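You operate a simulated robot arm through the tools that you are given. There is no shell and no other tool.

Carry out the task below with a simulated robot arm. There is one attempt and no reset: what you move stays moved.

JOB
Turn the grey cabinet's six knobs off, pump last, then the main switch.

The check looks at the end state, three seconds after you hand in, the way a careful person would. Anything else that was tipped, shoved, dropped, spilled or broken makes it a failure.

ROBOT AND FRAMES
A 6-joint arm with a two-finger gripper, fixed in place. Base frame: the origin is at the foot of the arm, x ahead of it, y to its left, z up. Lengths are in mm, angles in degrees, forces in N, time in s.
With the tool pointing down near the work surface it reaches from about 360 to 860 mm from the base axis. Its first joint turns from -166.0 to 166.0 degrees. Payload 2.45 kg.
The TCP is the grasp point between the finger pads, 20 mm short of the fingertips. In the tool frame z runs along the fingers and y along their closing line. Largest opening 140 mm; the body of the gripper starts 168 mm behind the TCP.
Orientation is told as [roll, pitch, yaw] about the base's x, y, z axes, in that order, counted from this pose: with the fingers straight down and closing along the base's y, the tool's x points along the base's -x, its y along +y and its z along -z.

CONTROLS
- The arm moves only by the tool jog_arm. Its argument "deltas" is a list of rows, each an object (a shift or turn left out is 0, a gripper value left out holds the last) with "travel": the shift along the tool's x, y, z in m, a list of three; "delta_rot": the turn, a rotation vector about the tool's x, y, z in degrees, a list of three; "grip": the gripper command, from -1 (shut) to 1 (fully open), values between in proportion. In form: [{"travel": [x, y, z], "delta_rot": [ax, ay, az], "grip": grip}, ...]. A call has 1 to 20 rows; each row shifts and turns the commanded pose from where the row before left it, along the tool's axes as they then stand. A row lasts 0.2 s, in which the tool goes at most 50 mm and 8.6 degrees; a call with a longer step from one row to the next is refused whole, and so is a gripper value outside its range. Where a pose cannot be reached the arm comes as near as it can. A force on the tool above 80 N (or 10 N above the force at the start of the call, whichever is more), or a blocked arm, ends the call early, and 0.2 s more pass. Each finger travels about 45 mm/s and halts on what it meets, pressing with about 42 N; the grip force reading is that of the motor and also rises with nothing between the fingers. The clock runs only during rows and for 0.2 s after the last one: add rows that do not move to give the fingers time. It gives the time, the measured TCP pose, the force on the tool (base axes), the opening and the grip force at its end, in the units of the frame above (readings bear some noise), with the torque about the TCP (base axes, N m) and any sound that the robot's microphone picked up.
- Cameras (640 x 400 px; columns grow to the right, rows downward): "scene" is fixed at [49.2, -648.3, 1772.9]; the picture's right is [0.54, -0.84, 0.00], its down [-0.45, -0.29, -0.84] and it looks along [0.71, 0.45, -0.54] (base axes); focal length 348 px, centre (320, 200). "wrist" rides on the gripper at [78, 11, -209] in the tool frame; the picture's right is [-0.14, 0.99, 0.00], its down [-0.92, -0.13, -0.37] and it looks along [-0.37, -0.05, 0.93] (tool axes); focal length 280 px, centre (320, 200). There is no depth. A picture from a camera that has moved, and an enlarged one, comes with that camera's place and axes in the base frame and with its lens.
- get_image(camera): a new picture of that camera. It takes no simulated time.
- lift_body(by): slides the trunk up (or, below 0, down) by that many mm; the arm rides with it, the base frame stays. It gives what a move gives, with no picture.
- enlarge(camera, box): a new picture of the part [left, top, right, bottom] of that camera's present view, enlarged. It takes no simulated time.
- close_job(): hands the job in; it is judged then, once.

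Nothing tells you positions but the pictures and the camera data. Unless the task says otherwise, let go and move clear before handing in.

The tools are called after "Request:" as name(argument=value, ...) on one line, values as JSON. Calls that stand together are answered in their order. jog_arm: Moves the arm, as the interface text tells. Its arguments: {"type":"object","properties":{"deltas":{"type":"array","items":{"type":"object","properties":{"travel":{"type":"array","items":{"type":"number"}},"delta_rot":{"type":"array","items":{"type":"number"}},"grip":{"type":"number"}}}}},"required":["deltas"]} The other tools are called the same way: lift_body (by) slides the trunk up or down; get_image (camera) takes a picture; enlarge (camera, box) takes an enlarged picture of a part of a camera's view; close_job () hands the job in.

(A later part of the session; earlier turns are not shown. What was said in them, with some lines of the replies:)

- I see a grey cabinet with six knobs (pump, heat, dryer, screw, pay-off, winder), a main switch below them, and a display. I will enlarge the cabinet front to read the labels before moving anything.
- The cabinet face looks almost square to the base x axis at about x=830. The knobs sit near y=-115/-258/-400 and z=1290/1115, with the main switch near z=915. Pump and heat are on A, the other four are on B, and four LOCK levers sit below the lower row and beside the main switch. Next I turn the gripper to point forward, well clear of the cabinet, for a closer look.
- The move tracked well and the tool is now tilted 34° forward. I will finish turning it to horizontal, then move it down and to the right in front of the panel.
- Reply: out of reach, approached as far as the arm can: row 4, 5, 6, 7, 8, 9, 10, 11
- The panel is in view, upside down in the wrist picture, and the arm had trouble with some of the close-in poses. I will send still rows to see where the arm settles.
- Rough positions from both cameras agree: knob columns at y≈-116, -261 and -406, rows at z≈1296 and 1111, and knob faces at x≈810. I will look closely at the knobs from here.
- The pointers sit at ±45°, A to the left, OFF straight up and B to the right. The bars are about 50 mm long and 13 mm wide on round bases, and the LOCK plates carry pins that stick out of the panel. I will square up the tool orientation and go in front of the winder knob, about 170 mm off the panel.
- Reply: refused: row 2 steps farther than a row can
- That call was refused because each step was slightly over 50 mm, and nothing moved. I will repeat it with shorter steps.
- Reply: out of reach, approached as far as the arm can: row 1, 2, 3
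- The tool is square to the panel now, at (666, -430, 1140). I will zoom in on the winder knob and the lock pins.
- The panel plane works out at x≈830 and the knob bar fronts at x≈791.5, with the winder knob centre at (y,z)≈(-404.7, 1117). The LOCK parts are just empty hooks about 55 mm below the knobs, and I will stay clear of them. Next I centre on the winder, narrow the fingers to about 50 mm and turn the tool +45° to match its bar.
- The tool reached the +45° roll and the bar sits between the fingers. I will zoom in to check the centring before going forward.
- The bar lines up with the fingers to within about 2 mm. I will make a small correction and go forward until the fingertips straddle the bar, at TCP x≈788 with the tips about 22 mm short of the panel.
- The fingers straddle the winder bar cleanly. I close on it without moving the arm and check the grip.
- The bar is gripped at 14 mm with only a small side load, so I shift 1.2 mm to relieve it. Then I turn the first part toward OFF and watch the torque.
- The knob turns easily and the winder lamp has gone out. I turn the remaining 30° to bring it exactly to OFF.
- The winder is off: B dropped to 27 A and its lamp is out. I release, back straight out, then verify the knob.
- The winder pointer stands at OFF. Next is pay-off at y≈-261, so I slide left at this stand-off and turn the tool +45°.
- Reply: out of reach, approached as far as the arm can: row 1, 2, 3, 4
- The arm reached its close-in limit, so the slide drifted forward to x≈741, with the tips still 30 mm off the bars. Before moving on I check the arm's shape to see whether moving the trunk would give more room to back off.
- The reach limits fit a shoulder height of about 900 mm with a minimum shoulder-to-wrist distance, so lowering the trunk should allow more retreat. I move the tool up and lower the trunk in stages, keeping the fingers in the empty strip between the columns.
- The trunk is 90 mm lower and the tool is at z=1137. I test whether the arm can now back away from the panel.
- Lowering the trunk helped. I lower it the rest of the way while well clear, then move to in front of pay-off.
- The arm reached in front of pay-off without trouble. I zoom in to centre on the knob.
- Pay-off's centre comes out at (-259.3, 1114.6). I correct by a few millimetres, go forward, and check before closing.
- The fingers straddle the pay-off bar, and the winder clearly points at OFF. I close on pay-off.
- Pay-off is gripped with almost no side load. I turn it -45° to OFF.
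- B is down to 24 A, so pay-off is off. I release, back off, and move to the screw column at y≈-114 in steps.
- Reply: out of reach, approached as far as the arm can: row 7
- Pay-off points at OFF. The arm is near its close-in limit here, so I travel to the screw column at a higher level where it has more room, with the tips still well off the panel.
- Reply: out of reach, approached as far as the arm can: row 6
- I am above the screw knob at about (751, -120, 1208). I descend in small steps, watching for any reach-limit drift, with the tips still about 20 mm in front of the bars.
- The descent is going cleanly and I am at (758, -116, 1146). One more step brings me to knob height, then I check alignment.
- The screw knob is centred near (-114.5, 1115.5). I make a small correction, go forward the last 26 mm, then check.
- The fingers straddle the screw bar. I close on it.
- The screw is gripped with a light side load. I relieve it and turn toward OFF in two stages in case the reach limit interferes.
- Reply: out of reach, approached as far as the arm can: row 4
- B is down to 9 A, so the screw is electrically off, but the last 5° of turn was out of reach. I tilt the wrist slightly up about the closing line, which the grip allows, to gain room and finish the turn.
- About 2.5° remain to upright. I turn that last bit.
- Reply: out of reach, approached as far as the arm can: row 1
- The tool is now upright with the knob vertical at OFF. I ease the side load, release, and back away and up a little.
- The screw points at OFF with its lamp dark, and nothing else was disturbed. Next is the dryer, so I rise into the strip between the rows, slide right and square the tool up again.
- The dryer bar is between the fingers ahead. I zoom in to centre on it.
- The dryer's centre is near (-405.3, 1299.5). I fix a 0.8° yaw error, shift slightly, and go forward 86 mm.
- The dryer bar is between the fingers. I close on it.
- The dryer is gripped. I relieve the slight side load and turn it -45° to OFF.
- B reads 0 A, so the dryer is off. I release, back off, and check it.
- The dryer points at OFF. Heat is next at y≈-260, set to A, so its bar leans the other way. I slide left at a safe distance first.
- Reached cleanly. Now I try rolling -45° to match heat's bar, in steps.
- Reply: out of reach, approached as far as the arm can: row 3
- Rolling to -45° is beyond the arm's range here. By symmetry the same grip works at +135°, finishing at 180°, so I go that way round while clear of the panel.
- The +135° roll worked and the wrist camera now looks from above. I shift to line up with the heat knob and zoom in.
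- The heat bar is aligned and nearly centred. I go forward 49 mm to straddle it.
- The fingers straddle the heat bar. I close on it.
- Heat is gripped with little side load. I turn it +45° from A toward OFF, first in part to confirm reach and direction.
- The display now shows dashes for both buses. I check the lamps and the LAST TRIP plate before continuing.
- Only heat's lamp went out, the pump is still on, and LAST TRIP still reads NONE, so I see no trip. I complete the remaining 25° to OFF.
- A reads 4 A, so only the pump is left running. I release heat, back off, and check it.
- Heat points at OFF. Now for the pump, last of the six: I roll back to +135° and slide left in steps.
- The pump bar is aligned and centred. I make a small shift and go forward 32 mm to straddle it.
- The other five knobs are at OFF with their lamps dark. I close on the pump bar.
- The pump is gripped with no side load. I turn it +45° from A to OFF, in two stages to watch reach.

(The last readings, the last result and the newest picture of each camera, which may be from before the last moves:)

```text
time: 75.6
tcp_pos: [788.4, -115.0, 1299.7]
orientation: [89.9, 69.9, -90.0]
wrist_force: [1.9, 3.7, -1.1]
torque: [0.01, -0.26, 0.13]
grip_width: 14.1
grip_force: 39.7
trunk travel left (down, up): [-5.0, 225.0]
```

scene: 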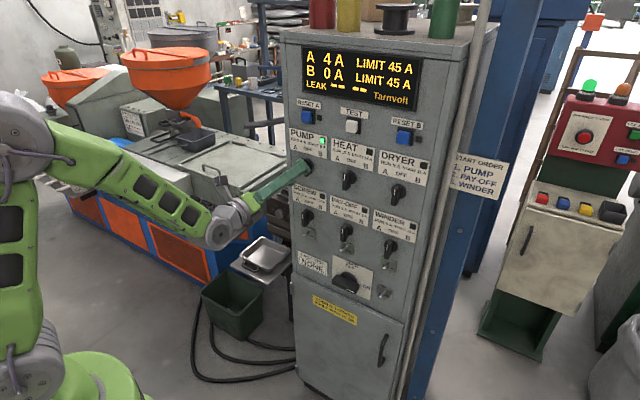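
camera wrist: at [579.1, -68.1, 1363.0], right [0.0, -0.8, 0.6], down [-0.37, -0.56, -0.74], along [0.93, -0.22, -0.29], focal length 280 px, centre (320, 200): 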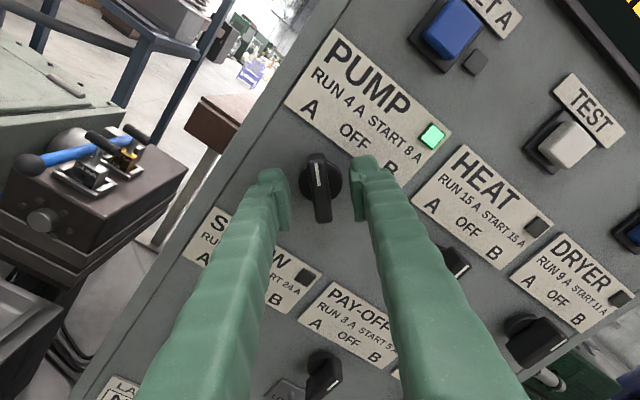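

Request:
jog_arm(deltas=[{"delta_rot": [0, 0, 5]}, {"delta_rot": [0, 0, 5]}, {"delta_rot": [0, 0, 5]}, {"delta_rot": [0, 0, 5]}, {}])

Request:
get_image(camera="wrist")

Request:
enlarge(camera="scene", box=[280, 30, 440, 130])

```text
time: 76.8
tcp_pos: [789.3, -114.7, 1298.4]
orientation: [103.6, 89.9, -76.2]
wrist_force: [-0.2, 5.0, 0.9]
torque: [0.0, 0.0, 0.04]
grip_width: 14.2
grip_force: 40.3
trunk travel left (down, up): [-5.0, 225.0]
```

```text
taken
camera wrist: at [579.1, -126.5, 1378.5], right [0.0, -0.99, -0.14], down [-0.37, 0.13, -0.92], along [0.93, 0.05, -0.36], focal length 280 px, centre (320, 200)
```

wrist: 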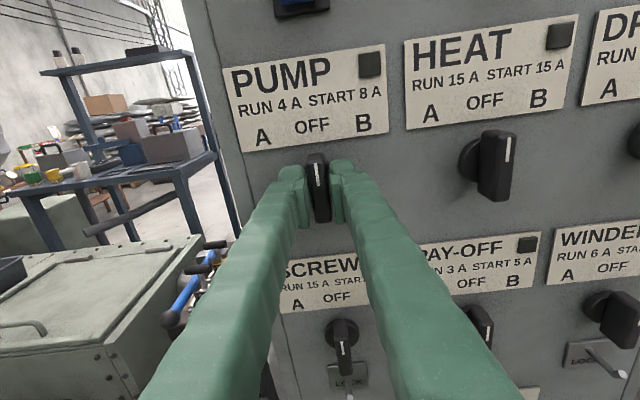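

```text
4.00 times, centred on (360, 80) of scene
camera zoom: at [49.2, -648.3, 1772.9], right [0.54, -0.84, 0.0], down [-0.45, -0.29, -0.84], along [0.71, 0.45, -0.54], focal length 1392 px, centre (160, 680)
```

zoom: 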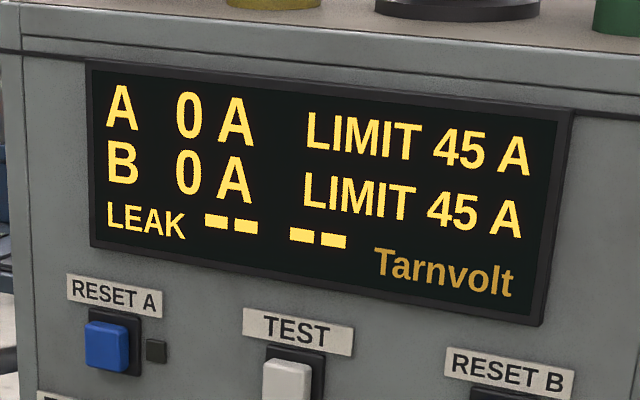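

Both buses read 0 A, so all six are off. I release the pump, back away, and check it.

Request:
jog_arm(deltas=[{"travel": [0, -0.0006, 0]}, {"grip": -0.3}, {"grip": -0.3}, {"grip": -0.3}, {"travel": [0, 0, -0.015]}, {"travel": [0, 0, -0.015]}, {}])

Request:
get_image(camera="wrist")

Request:
enlarge(camera="scene", box=[240, 110, 400, 210])

```text
time: 78.4
tcp_pos: [758.4, -114.6, 1300.2]
orientation: [106.3, 89.9, -73.7]
wrist_force: [0.5, -0.2, -0.3]
torque: [0.04, 0.04, 0.01]
grip_width: 49.0
grip_force: 0.1
trunk travel left (down, up): [-5.0, 225.0]
```

```text
taken
camera wrist: at [548.5, -125.6, 1379.0], right [0.0, -0.99, -0.14], down [-0.37, 0.13, -0.92], along [0.93, 0.05, -0.36], focal length 280 px, centre (320, 200)
```

wrist: 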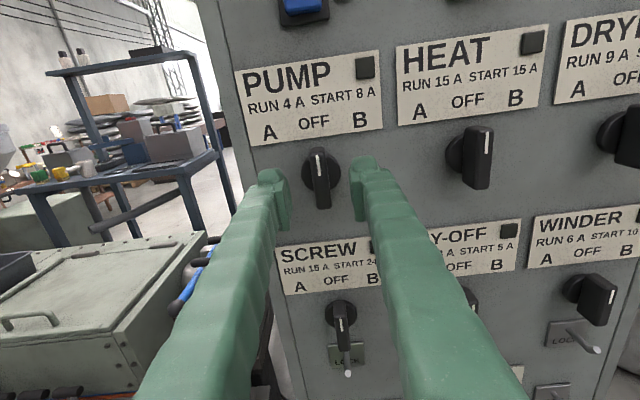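

```text
4.00 times, centred on (320, 160) of scene
camera zoom: at [49.2, -648.3, 1772.9], right [0.54, -0.84, 0.0], down [-0.45, -0.29, -0.84], along [0.71, 0.45, -0.54], focal length 1392 px, centre (320, 360)
```

zoom: 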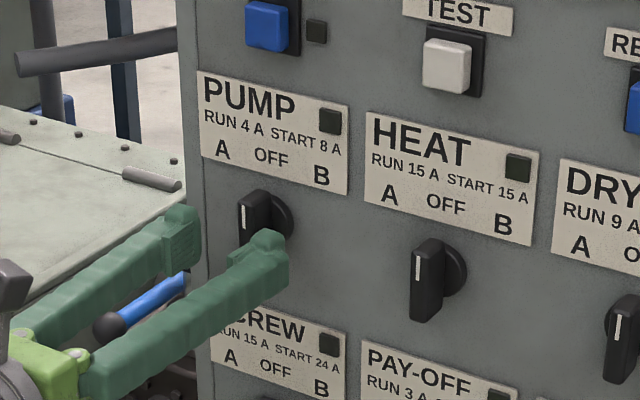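

All six knobs are at OFF. Now the main switch: I back off, then move down the middle column to look at it from about 130 mm out.

Request:
jog_arm(deltas=[{"travel": [0, 0, -0.03]}, {"travel": [0, 0, -0.03]}, {"travel": [0, 0.0365, 0]}, {"travel": [0, 0.0365, 0]}, {"travel": [0, 0.0365, 0]}, {"travel": [0, 0.0365, 0]}, {}])

```text
time: 80.0
tcp_pos: [700.0, -263.7, 1302.2]
orientation: [113.1, 89.9, -66.8]
wrist_force: [0.3, -0.4, 0.4]
torque: [0.01, -0.02, 0.01]
grip_width: 49.1
grip_force: 0.1
trunk travel left (down, up): [-5.0, 225.0]
```

Request:
jog_arm(deltas=[{"travel": [-0.045, 0, 0]}, {"travel": [-0.045, 0, 0]}, {"travel": [-0.045, 0, 0]}, {"travel": [-0.045, 0, 0]}, {"travel": [-0.045, 0, 0]}, {"travel": [-0.045, 0, 0]}, {}])

Request:
get_image(camera="wrist")

Request:
get_image(camera="scene")

```text
time: 81.6
tcp_pos: [696.4, -264.6, 1030.2]
orientation: [102.6, 89.9, -77.4]
wrist_force: [0.0, 0.7, -0.5]
torque: [-0.04, -0.05, 0.03]
grip_width: 48.9
grip_force: 0.0
trunk travel left (down, up): [-5.0, 225.0]
```

```text
taken
camera wrist: at [486.3, -275.7, 1108.8], right [0.0, -0.99, -0.14], down [-0.37, 0.13, -0.92], along [0.93, 0.05, -0.36], focal length 280 px, centre (320, 200)
```

wrist: 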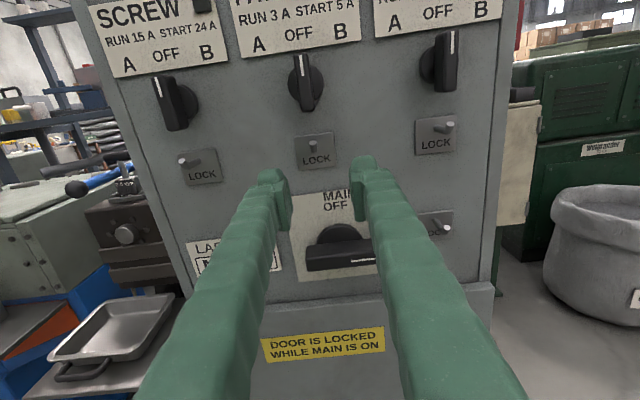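

```text
taken
```

scene: 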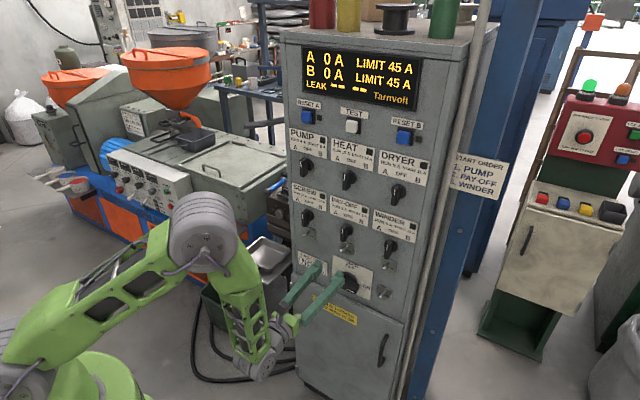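

I can see the MAIN bar lying horizontal, pointing to ON. I zoom in on it from both cameras to get its size and position.

Request:
enlarge(camera="wrist", box=[260, 180, 420, 280])

Request:
enlarge(camera="scene", box=[300, 240, 420, 315])

```text
4.00 times, centred on (340, 230) of wrist
camera zoom: at [486.3, -275.7, 1108.8], right [0.0, -0.99, -0.14], down [-0.37, 0.13, -0.92], along [0.93, 0.05, -0.36], focal length 1122 px, centre (240, 80)
```

zoom: 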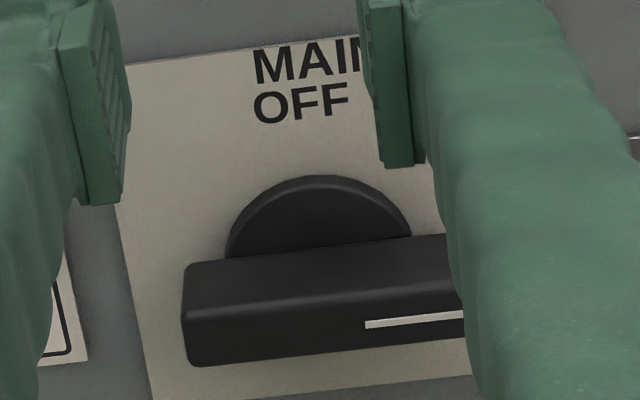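

```text
5.33 times, centred on (360, 278) of scene
camera zoom: at [49.2, -648.3, 1772.9], right [0.54, -0.84, 0.0], down [-0.45, -0.29, -0.84], along [0.71, 0.45, -0.54], focal length 1856 px, centre (107, -213)
```

zoom: 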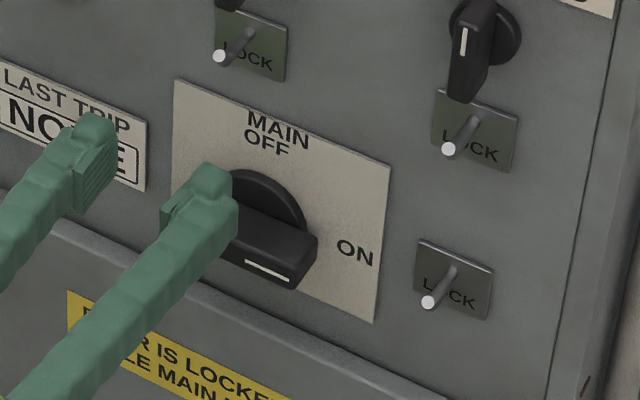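

The main switch centre is at about (y,z)=(-277, 907), with a bar about 90 mm long and 20 mm thick and its front face at x≈782. I roll a further +90° to 270° so the fingers close vertically on it, and the turn to OFF will bring me back to the proven 180° pose.

Request:
jog_arm(deltas=[{"delta_rot": [0, 0, 8.5]}, {"delta_rot": [0, 0, 8.5]}, {"delta_rot": [0, 0, 8.5]}, {"delta_rot": [0, 0, 8.5]}, {"delta_rot": [0, 0, 8.5]}, {"delta_rot": [0, 0, 8.5]}, {"delta_rot": [0, 0, 8.5]}, {"delta_rot": [0, 0, 8.5]}, {"delta_rot": [0, 0, 8.5]}, {"delta_rot": [0, 0, 8.5]}, {"delta_rot": [0, 0, 5]}, {}])

Request:
get_image(camera="wrist")

```text
time: 84.2
tcp_pos: [697.7, -262.6, 1030.1]
orientation: [-90.0, 0.0, 89.9]
wrist_force: [-0.1, 0.3, 0.4]
torque: [0.03, 0.01, 0.01]
grip_width: 48.8
grip_force: 0.1
trunk travel left (down, up): [-5.0, 225.0]
```

```text
taken
camera wrist: at [488.5, -341.3, 1019.8], right [0.0, 0.14, -0.99], down [-0.37, 0.92, 0.13], along [0.93, 0.37, 0.05], focal length 280 px, centre (320, 200)
```

wrist: 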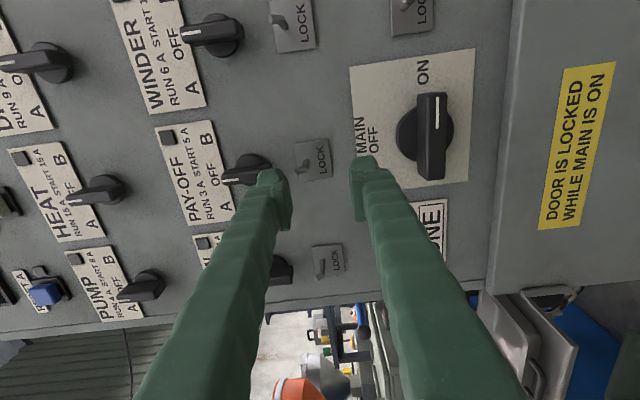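

Request:
enlarge(camera="wrist", box=[346, 80, 506, 180])

```text
4.00 times, centred on (426, 130) of wrist
camera zoom: at [488.5, -341.3, 1019.8], right [0.0, 0.14, -0.99], down [-0.37, 0.92, 0.13], along [0.93, 0.37, 0.05], focal length 1122 px, centre (-104, 480)
```

zoom: 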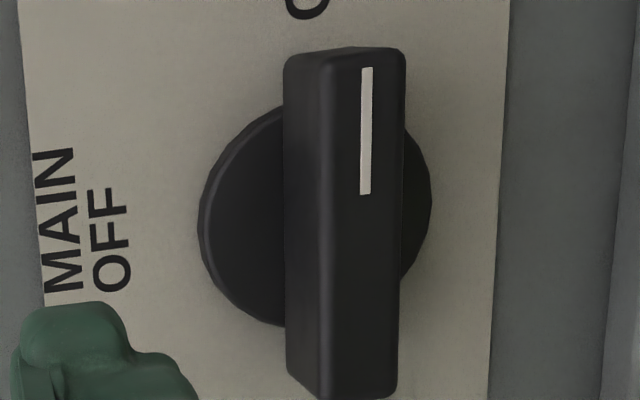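

The view confirms the main bar centre at (-276, 907) with its front at x≈780. I lower the tool to its height, keeping the same stand-off.

Request:
jog_arm(deltas=[{"travel": [0.0043, 0.0413, 0]}, {"travel": [0.0043, 0.0413, 0]}, {"travel": [0.0043, 0.0412, 0]}, {}])

Request:
get_image(camera="wrist")

Request:
enlarge(camera="wrist", box=[256, 110, 384, 190])

Request:
get_image(camera="scene")

```text
time: 85.2
tcp_pos: [698.1, -275.6, 906.5]
orientation: [-89.9, 0.1, 90.1]
wrist_force: [1.1, 0.5, -0.4]
torque: [0.0, 0.0, 0.03]
grip_width: 49.2
grip_force: 0.0
trunk travel left (down, up): [-5.0, 225.0]
```

```text
taken
camera wrist: at [488.9, -354.6, 895.9], right [0.0, 0.14, -0.99], down [-0.37, 0.92, 0.13], along [0.93, 0.37, 0.05], focal length 280 px, centre (320, 200)
```

wrist: 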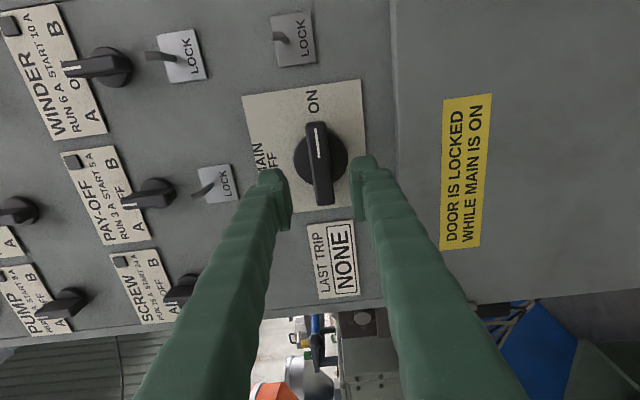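

```text
5.00 times, centred on (320, 150) of wrist
camera zoom: at [488.9, -354.6, 895.9], right [0.0, 0.14, -0.99], down [-0.37, 0.92, 0.13], along [0.93, 0.37, 0.05], focal length 1402 px, centre (320, 450)
```

zoom: 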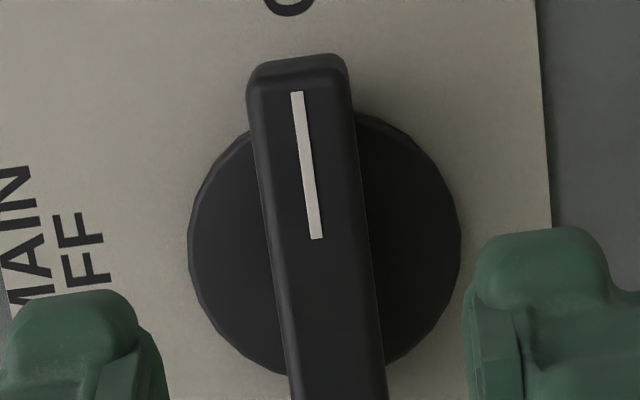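

```text
taken
```

scene: 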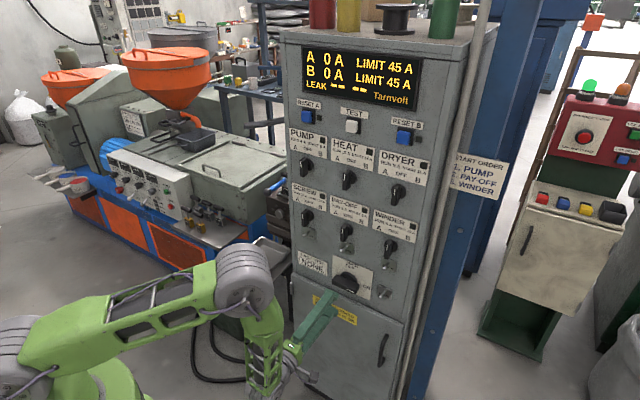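

The bar is centred to within a millimetre between the fingers. I go forward 86 mm to straddle it.

Request:
jog_arm(deltas=[{"travel": [0, 0, 0.03]}, {"travel": [0, 0, 0.03]}, {"travel": [0, 0, 0.016]}, {"travel": [0, 0, 0.01]}, {}])

Request:
get_image(camera="wrist")

Request:
enlarge(camera="scene", box=[280, 230, 440, 330])

```text
time: 86.4
tcp_pos: [783.7, -275.5, 904.6]
orientation: [-90.0, 0.2, 90.0]
wrist_force: [0.9, 0.8, 0.5]
torque: [-0.02, -0.01, -0.01]
grip_width: 49.0
grip_force: 0.2
trunk travel left (down, up): [-5.0, 225.0]
```

```text
taken
camera wrist: at [574.9, -354.4, 895.3], right [0.0, 0.14, -0.99], down [-0.37, 0.92, 0.13], along [0.93, 0.37, 0.05], focal length 280 px, centre (320, 200)
```

wrist: 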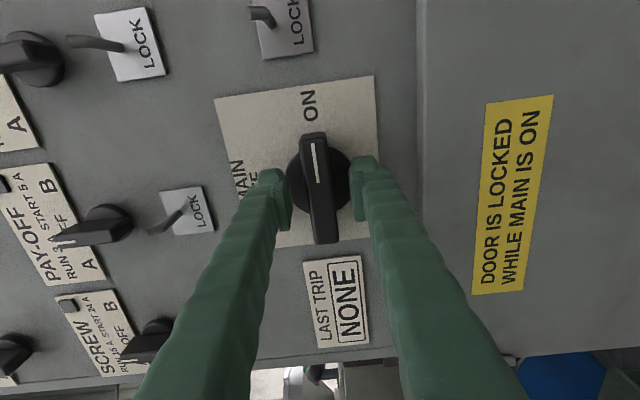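

```text
4.00 times, centred on (360, 280) of scene
camera zoom: at [49.2, -648.3, 1772.9], right [0.54, -0.84, 0.0], down [-0.45, -0.29, -0.84], along [0.71, 0.45, -0.54], focal length 1392 px, centre (160, -120)
```

zoom: 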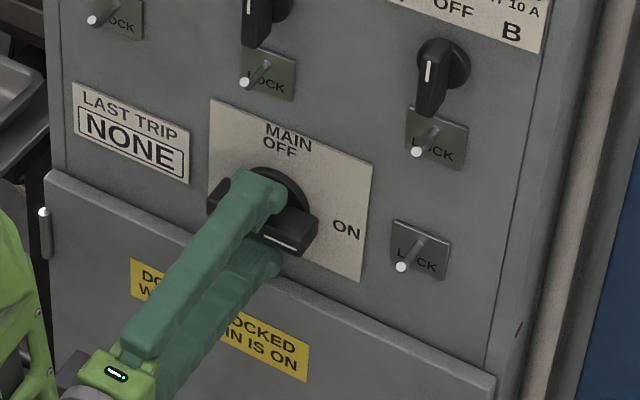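

The fingers are above and below the MAIN bar. I close on it.

Request:
jog_arm(deltas=[{"grip": -1}, {"grip": -1}, {"grip": -1}, {"grip": -1}, {"grip": -1}])

```text
time: 87.6
tcp_pos: [784.3, -275.6, 905.7]
orientation: [-90.0, 0.2, 90.0]
wrist_force: [1.4, -0.7, -1.3]
torque: [0.03, 0.02, -0.02]
grip_width: 21.4
grip_force: 44.8
trunk travel left (down, up): [-5.0, 225.0]
```

The MAIN bar is gripped at 21 mm. I start turning counter-clockwise toward OFF and watch the torque.

Request:
jog_arm(deltas=[{"delta_rot": [0, 0, -5]}, {"delta_rot": [0, 0, -5]}, {"delta_rot": [0, 0, -5]}, {}])

Request:
get_image(camera="wrist")

```text
time: 88.6
tcp_pos: [784.7, -275.9, 905.0]
orientation: [-90.0, 15.0, 89.9]
wrist_force: [0.7, -1.5, -2.1]
torque: [0.1, 0.0, -0.08]
grip_width: 21.1
grip_force: 44.8
trunk travel left (down, up): [-5.0, 225.0]
```

```text
taken
camera wrist: at [574.7, -354.4, 916.0], right [0.0, -0.13, -0.99], down [-0.37, 0.92, -0.12], along [0.93, 0.37, -0.05], focal length 280 px, centre (320, 200)
```

wrist: 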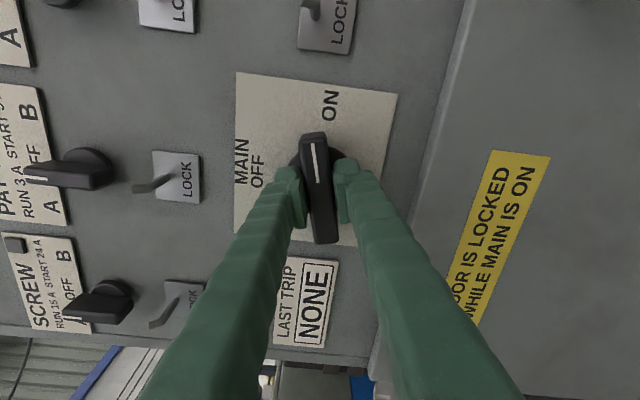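

The switch turns freely with the gripper and the load is small. I turn the remaining 75°.

Request:
jog_arm(deltas=[{"delta_rot": [0, 0, -5]}, {"delta_rot": [0, 0, -5]}, {"delta_rot": [0, 0, -5]}, {"delta_rot": [0, 0, -5]}, {"delta_rot": [0, 0, -5]}, {"delta_rot": [0, 0, -5]}, {"delta_rot": [0, 0, -5]}, {"delta_rot": [0, 0, -5]}, {}])

Request:
get_image(camera="wrist")

```text
time: 90.6
tcp_pos: [785.4, -275.4, 905.7]
orientation: [-89.9, 55.1, 90.1]
wrist_force: [-13.2, -1.2, -3.1]
torque: [-0.01, 0.03, -0.07]
grip_width: 21.1
grip_force: 44.8
trunk travel left (down, up): [-5.0, 225.0]
```

```text
taken
camera wrist: at [574.7, -329.4, 964.1], right [0.0, -0.73, -0.68], down [-0.37, 0.63, -0.68], along [0.93, 0.25, -0.27], focal length 280 px, centre (320, 200)
```

wrist: 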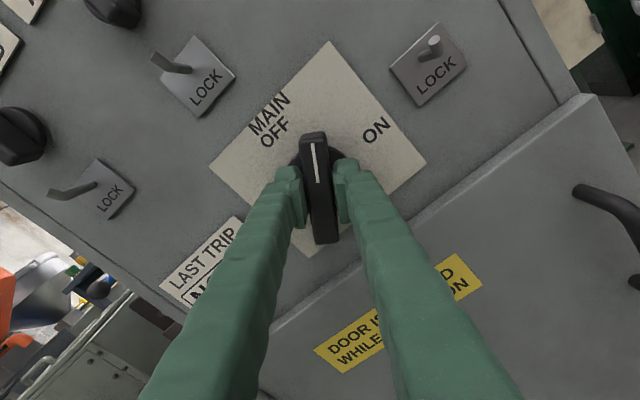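

Request:
jog_arm(deltas=[{"delta_rot": [0, 0, -5]}, {"delta_rot": [0, 0, -5]}, {"delta_rot": [0, 0, -5]}, {"delta_rot": [0, 0, -5]}, {"delta_rot": [0, 0, -5]}, {"delta_rot": [0, 0, -5]}, {"delta_rot": [0, 0, -5]}, {}])

Request:
get_image(camera="wrist")

Request:
get_image(camera="scene")

```text
time: 92.4
tcp_pos: [784.8, -274.0, 905.1]
orientation: [83.7, 89.9, -96.3]
wrist_force: [-9.7, -3.7, -8.6]
torque: [0.12, 0.02, -0.04]
grip_width: 20.9
grip_force: 45.2
trunk travel left (down, up): [-5.0, 225.0]
```

```text
taken
camera wrist: at [574.8, -286.3, 984.7], right [0.0, -0.99, -0.14], down [-0.37, 0.13, -0.92], along [0.93, 0.05, -0.37], focal length 280 px, centre (320, 200)
```

wrist: 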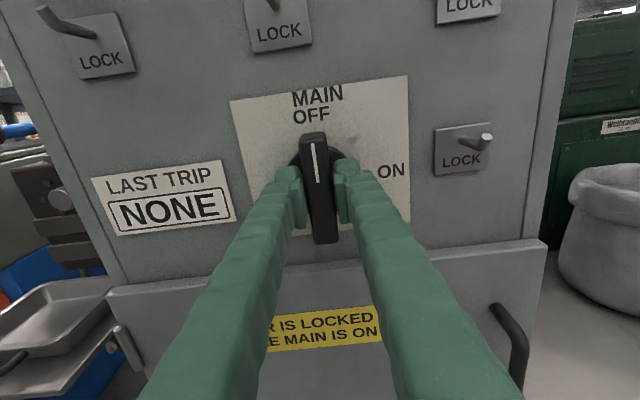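

```text
taken
```

scene: 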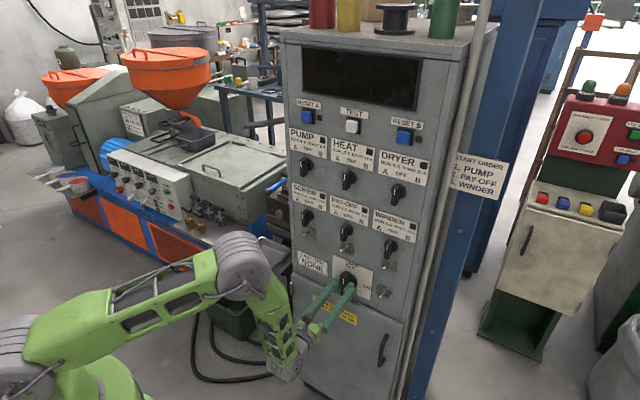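

The display has gone dark, so the main switch is OFF and upright. I ease the loads, release, and back straight out.

Request:
jog_arm(deltas=[{"travel": [-0.0008, 0.0005, -0.001]}, {"grip": -0.3}, {"grip": -0.3}, {"grip": -0.3}, {"travel": [0, 0, -0.03]}, {"travel": [0, 0, -0.03]}, {"travel": [0, 0, -0.03]}, {"travel": [0, 0, -0.03]}, {}])

Request:
get_image(camera="wrist")

Request:
get_image(camera="scene")

Request:
enlarge(camera="scene", box=[280, 120, 440, 220])

Request:
enlarge(camera="scene", box=[280, 200, 440, 300])

```text
time: 94.4
tcp_pos: [663.0, -274.0, 903.2]
orientation: [120.3, 89.9, -59.8]
wrist_force: [-0.7, -1.0, -0.2]
torque: [-0.02, -0.02, -0.01]
grip_width: 49.1
grip_force: 0.1
trunk travel left (down, up): [-5.0, 225.0]
```

```text
taken
camera wrist: at [452.6, -285.9, 983.1], right [0.0, -0.99, -0.14], down [-0.37, 0.13, -0.92], along [0.93, 0.05, -0.36], focal length 280 px, centre (320, 200)
```

wrist: 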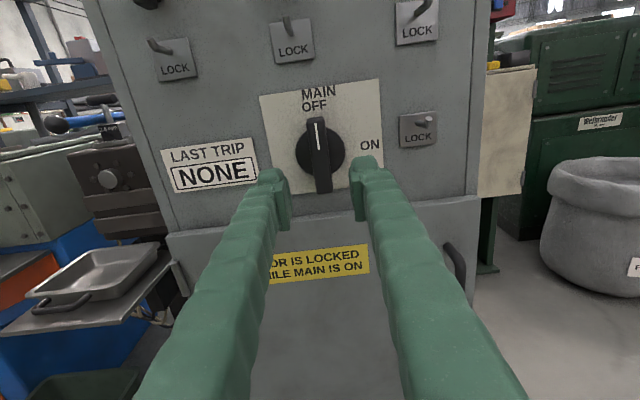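

```text
taken
```

scene: 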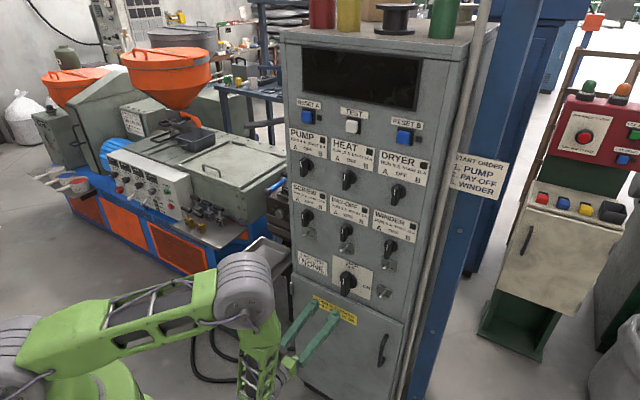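

```text
4.00 times, centred on (360, 170) of scene
camera zoom: at [49.2, -648.3, 1772.9], right [0.54, -0.84, 0.0], down [-0.45, -0.29, -0.84], along [0.71, 0.45, -0.54], focal length 1392 px, centre (160, 320)
```

zoom: 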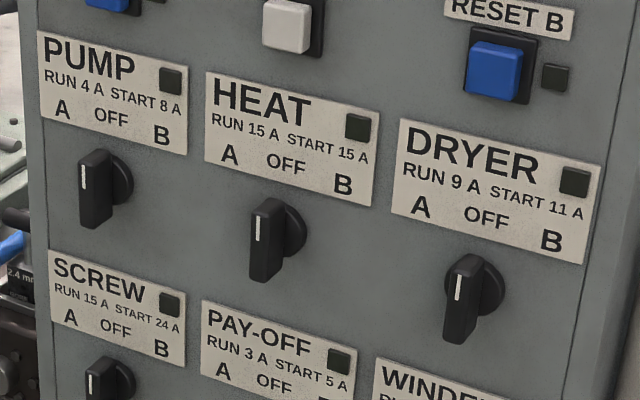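

```text
4.00 times, centred on (360, 250) of scene
camera zoom: at [49.2, -648.3, 1772.9], right [0.54, -0.84, 0.0], down [-0.45, -0.29, -0.84], along [0.71, 0.45, -0.54], focal length 1392 px, centre (160, 0)
```

zoom: 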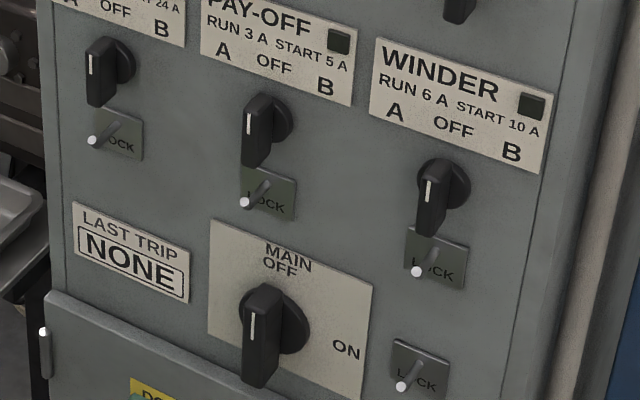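

All six knobs point at OFF with dark lamps, and MAIN is upright at OFF with the display dark. LAST TRIP reads NONE, nothing else was disturbed, and the gripper is open and about 100 mm clear, so I am handing in the job.

Request:
close_job()

```text
The job is handed in.
```

All six knobs on the grey cabinet are off, and so is the main switch. I turned them in this order: winder, pay-off, screw, dryer, heat, pump, then main.

- **Knobs:** each one points straight up at OFF and its lamp is dark. Both supply readings showed 0 A after the pump went off, before I turned the main switch.
- **Main switch:** its handle points at OFF, and the cabinet display has gone dark.
- **Trips:** the LAST TRIP plate still reads NONE.
- **Surroundings:** the pictures show nothing tipped, moved or damaged. The green light on the red panel of the cabinet to the right went out when I turned the main switch off. I did not touch that panel.

The arm has let go and stands about 100 mm clear of the switches. I lowered the trunk by 170 mm during the job and left it there. The job is handed in, but no verdict came back.
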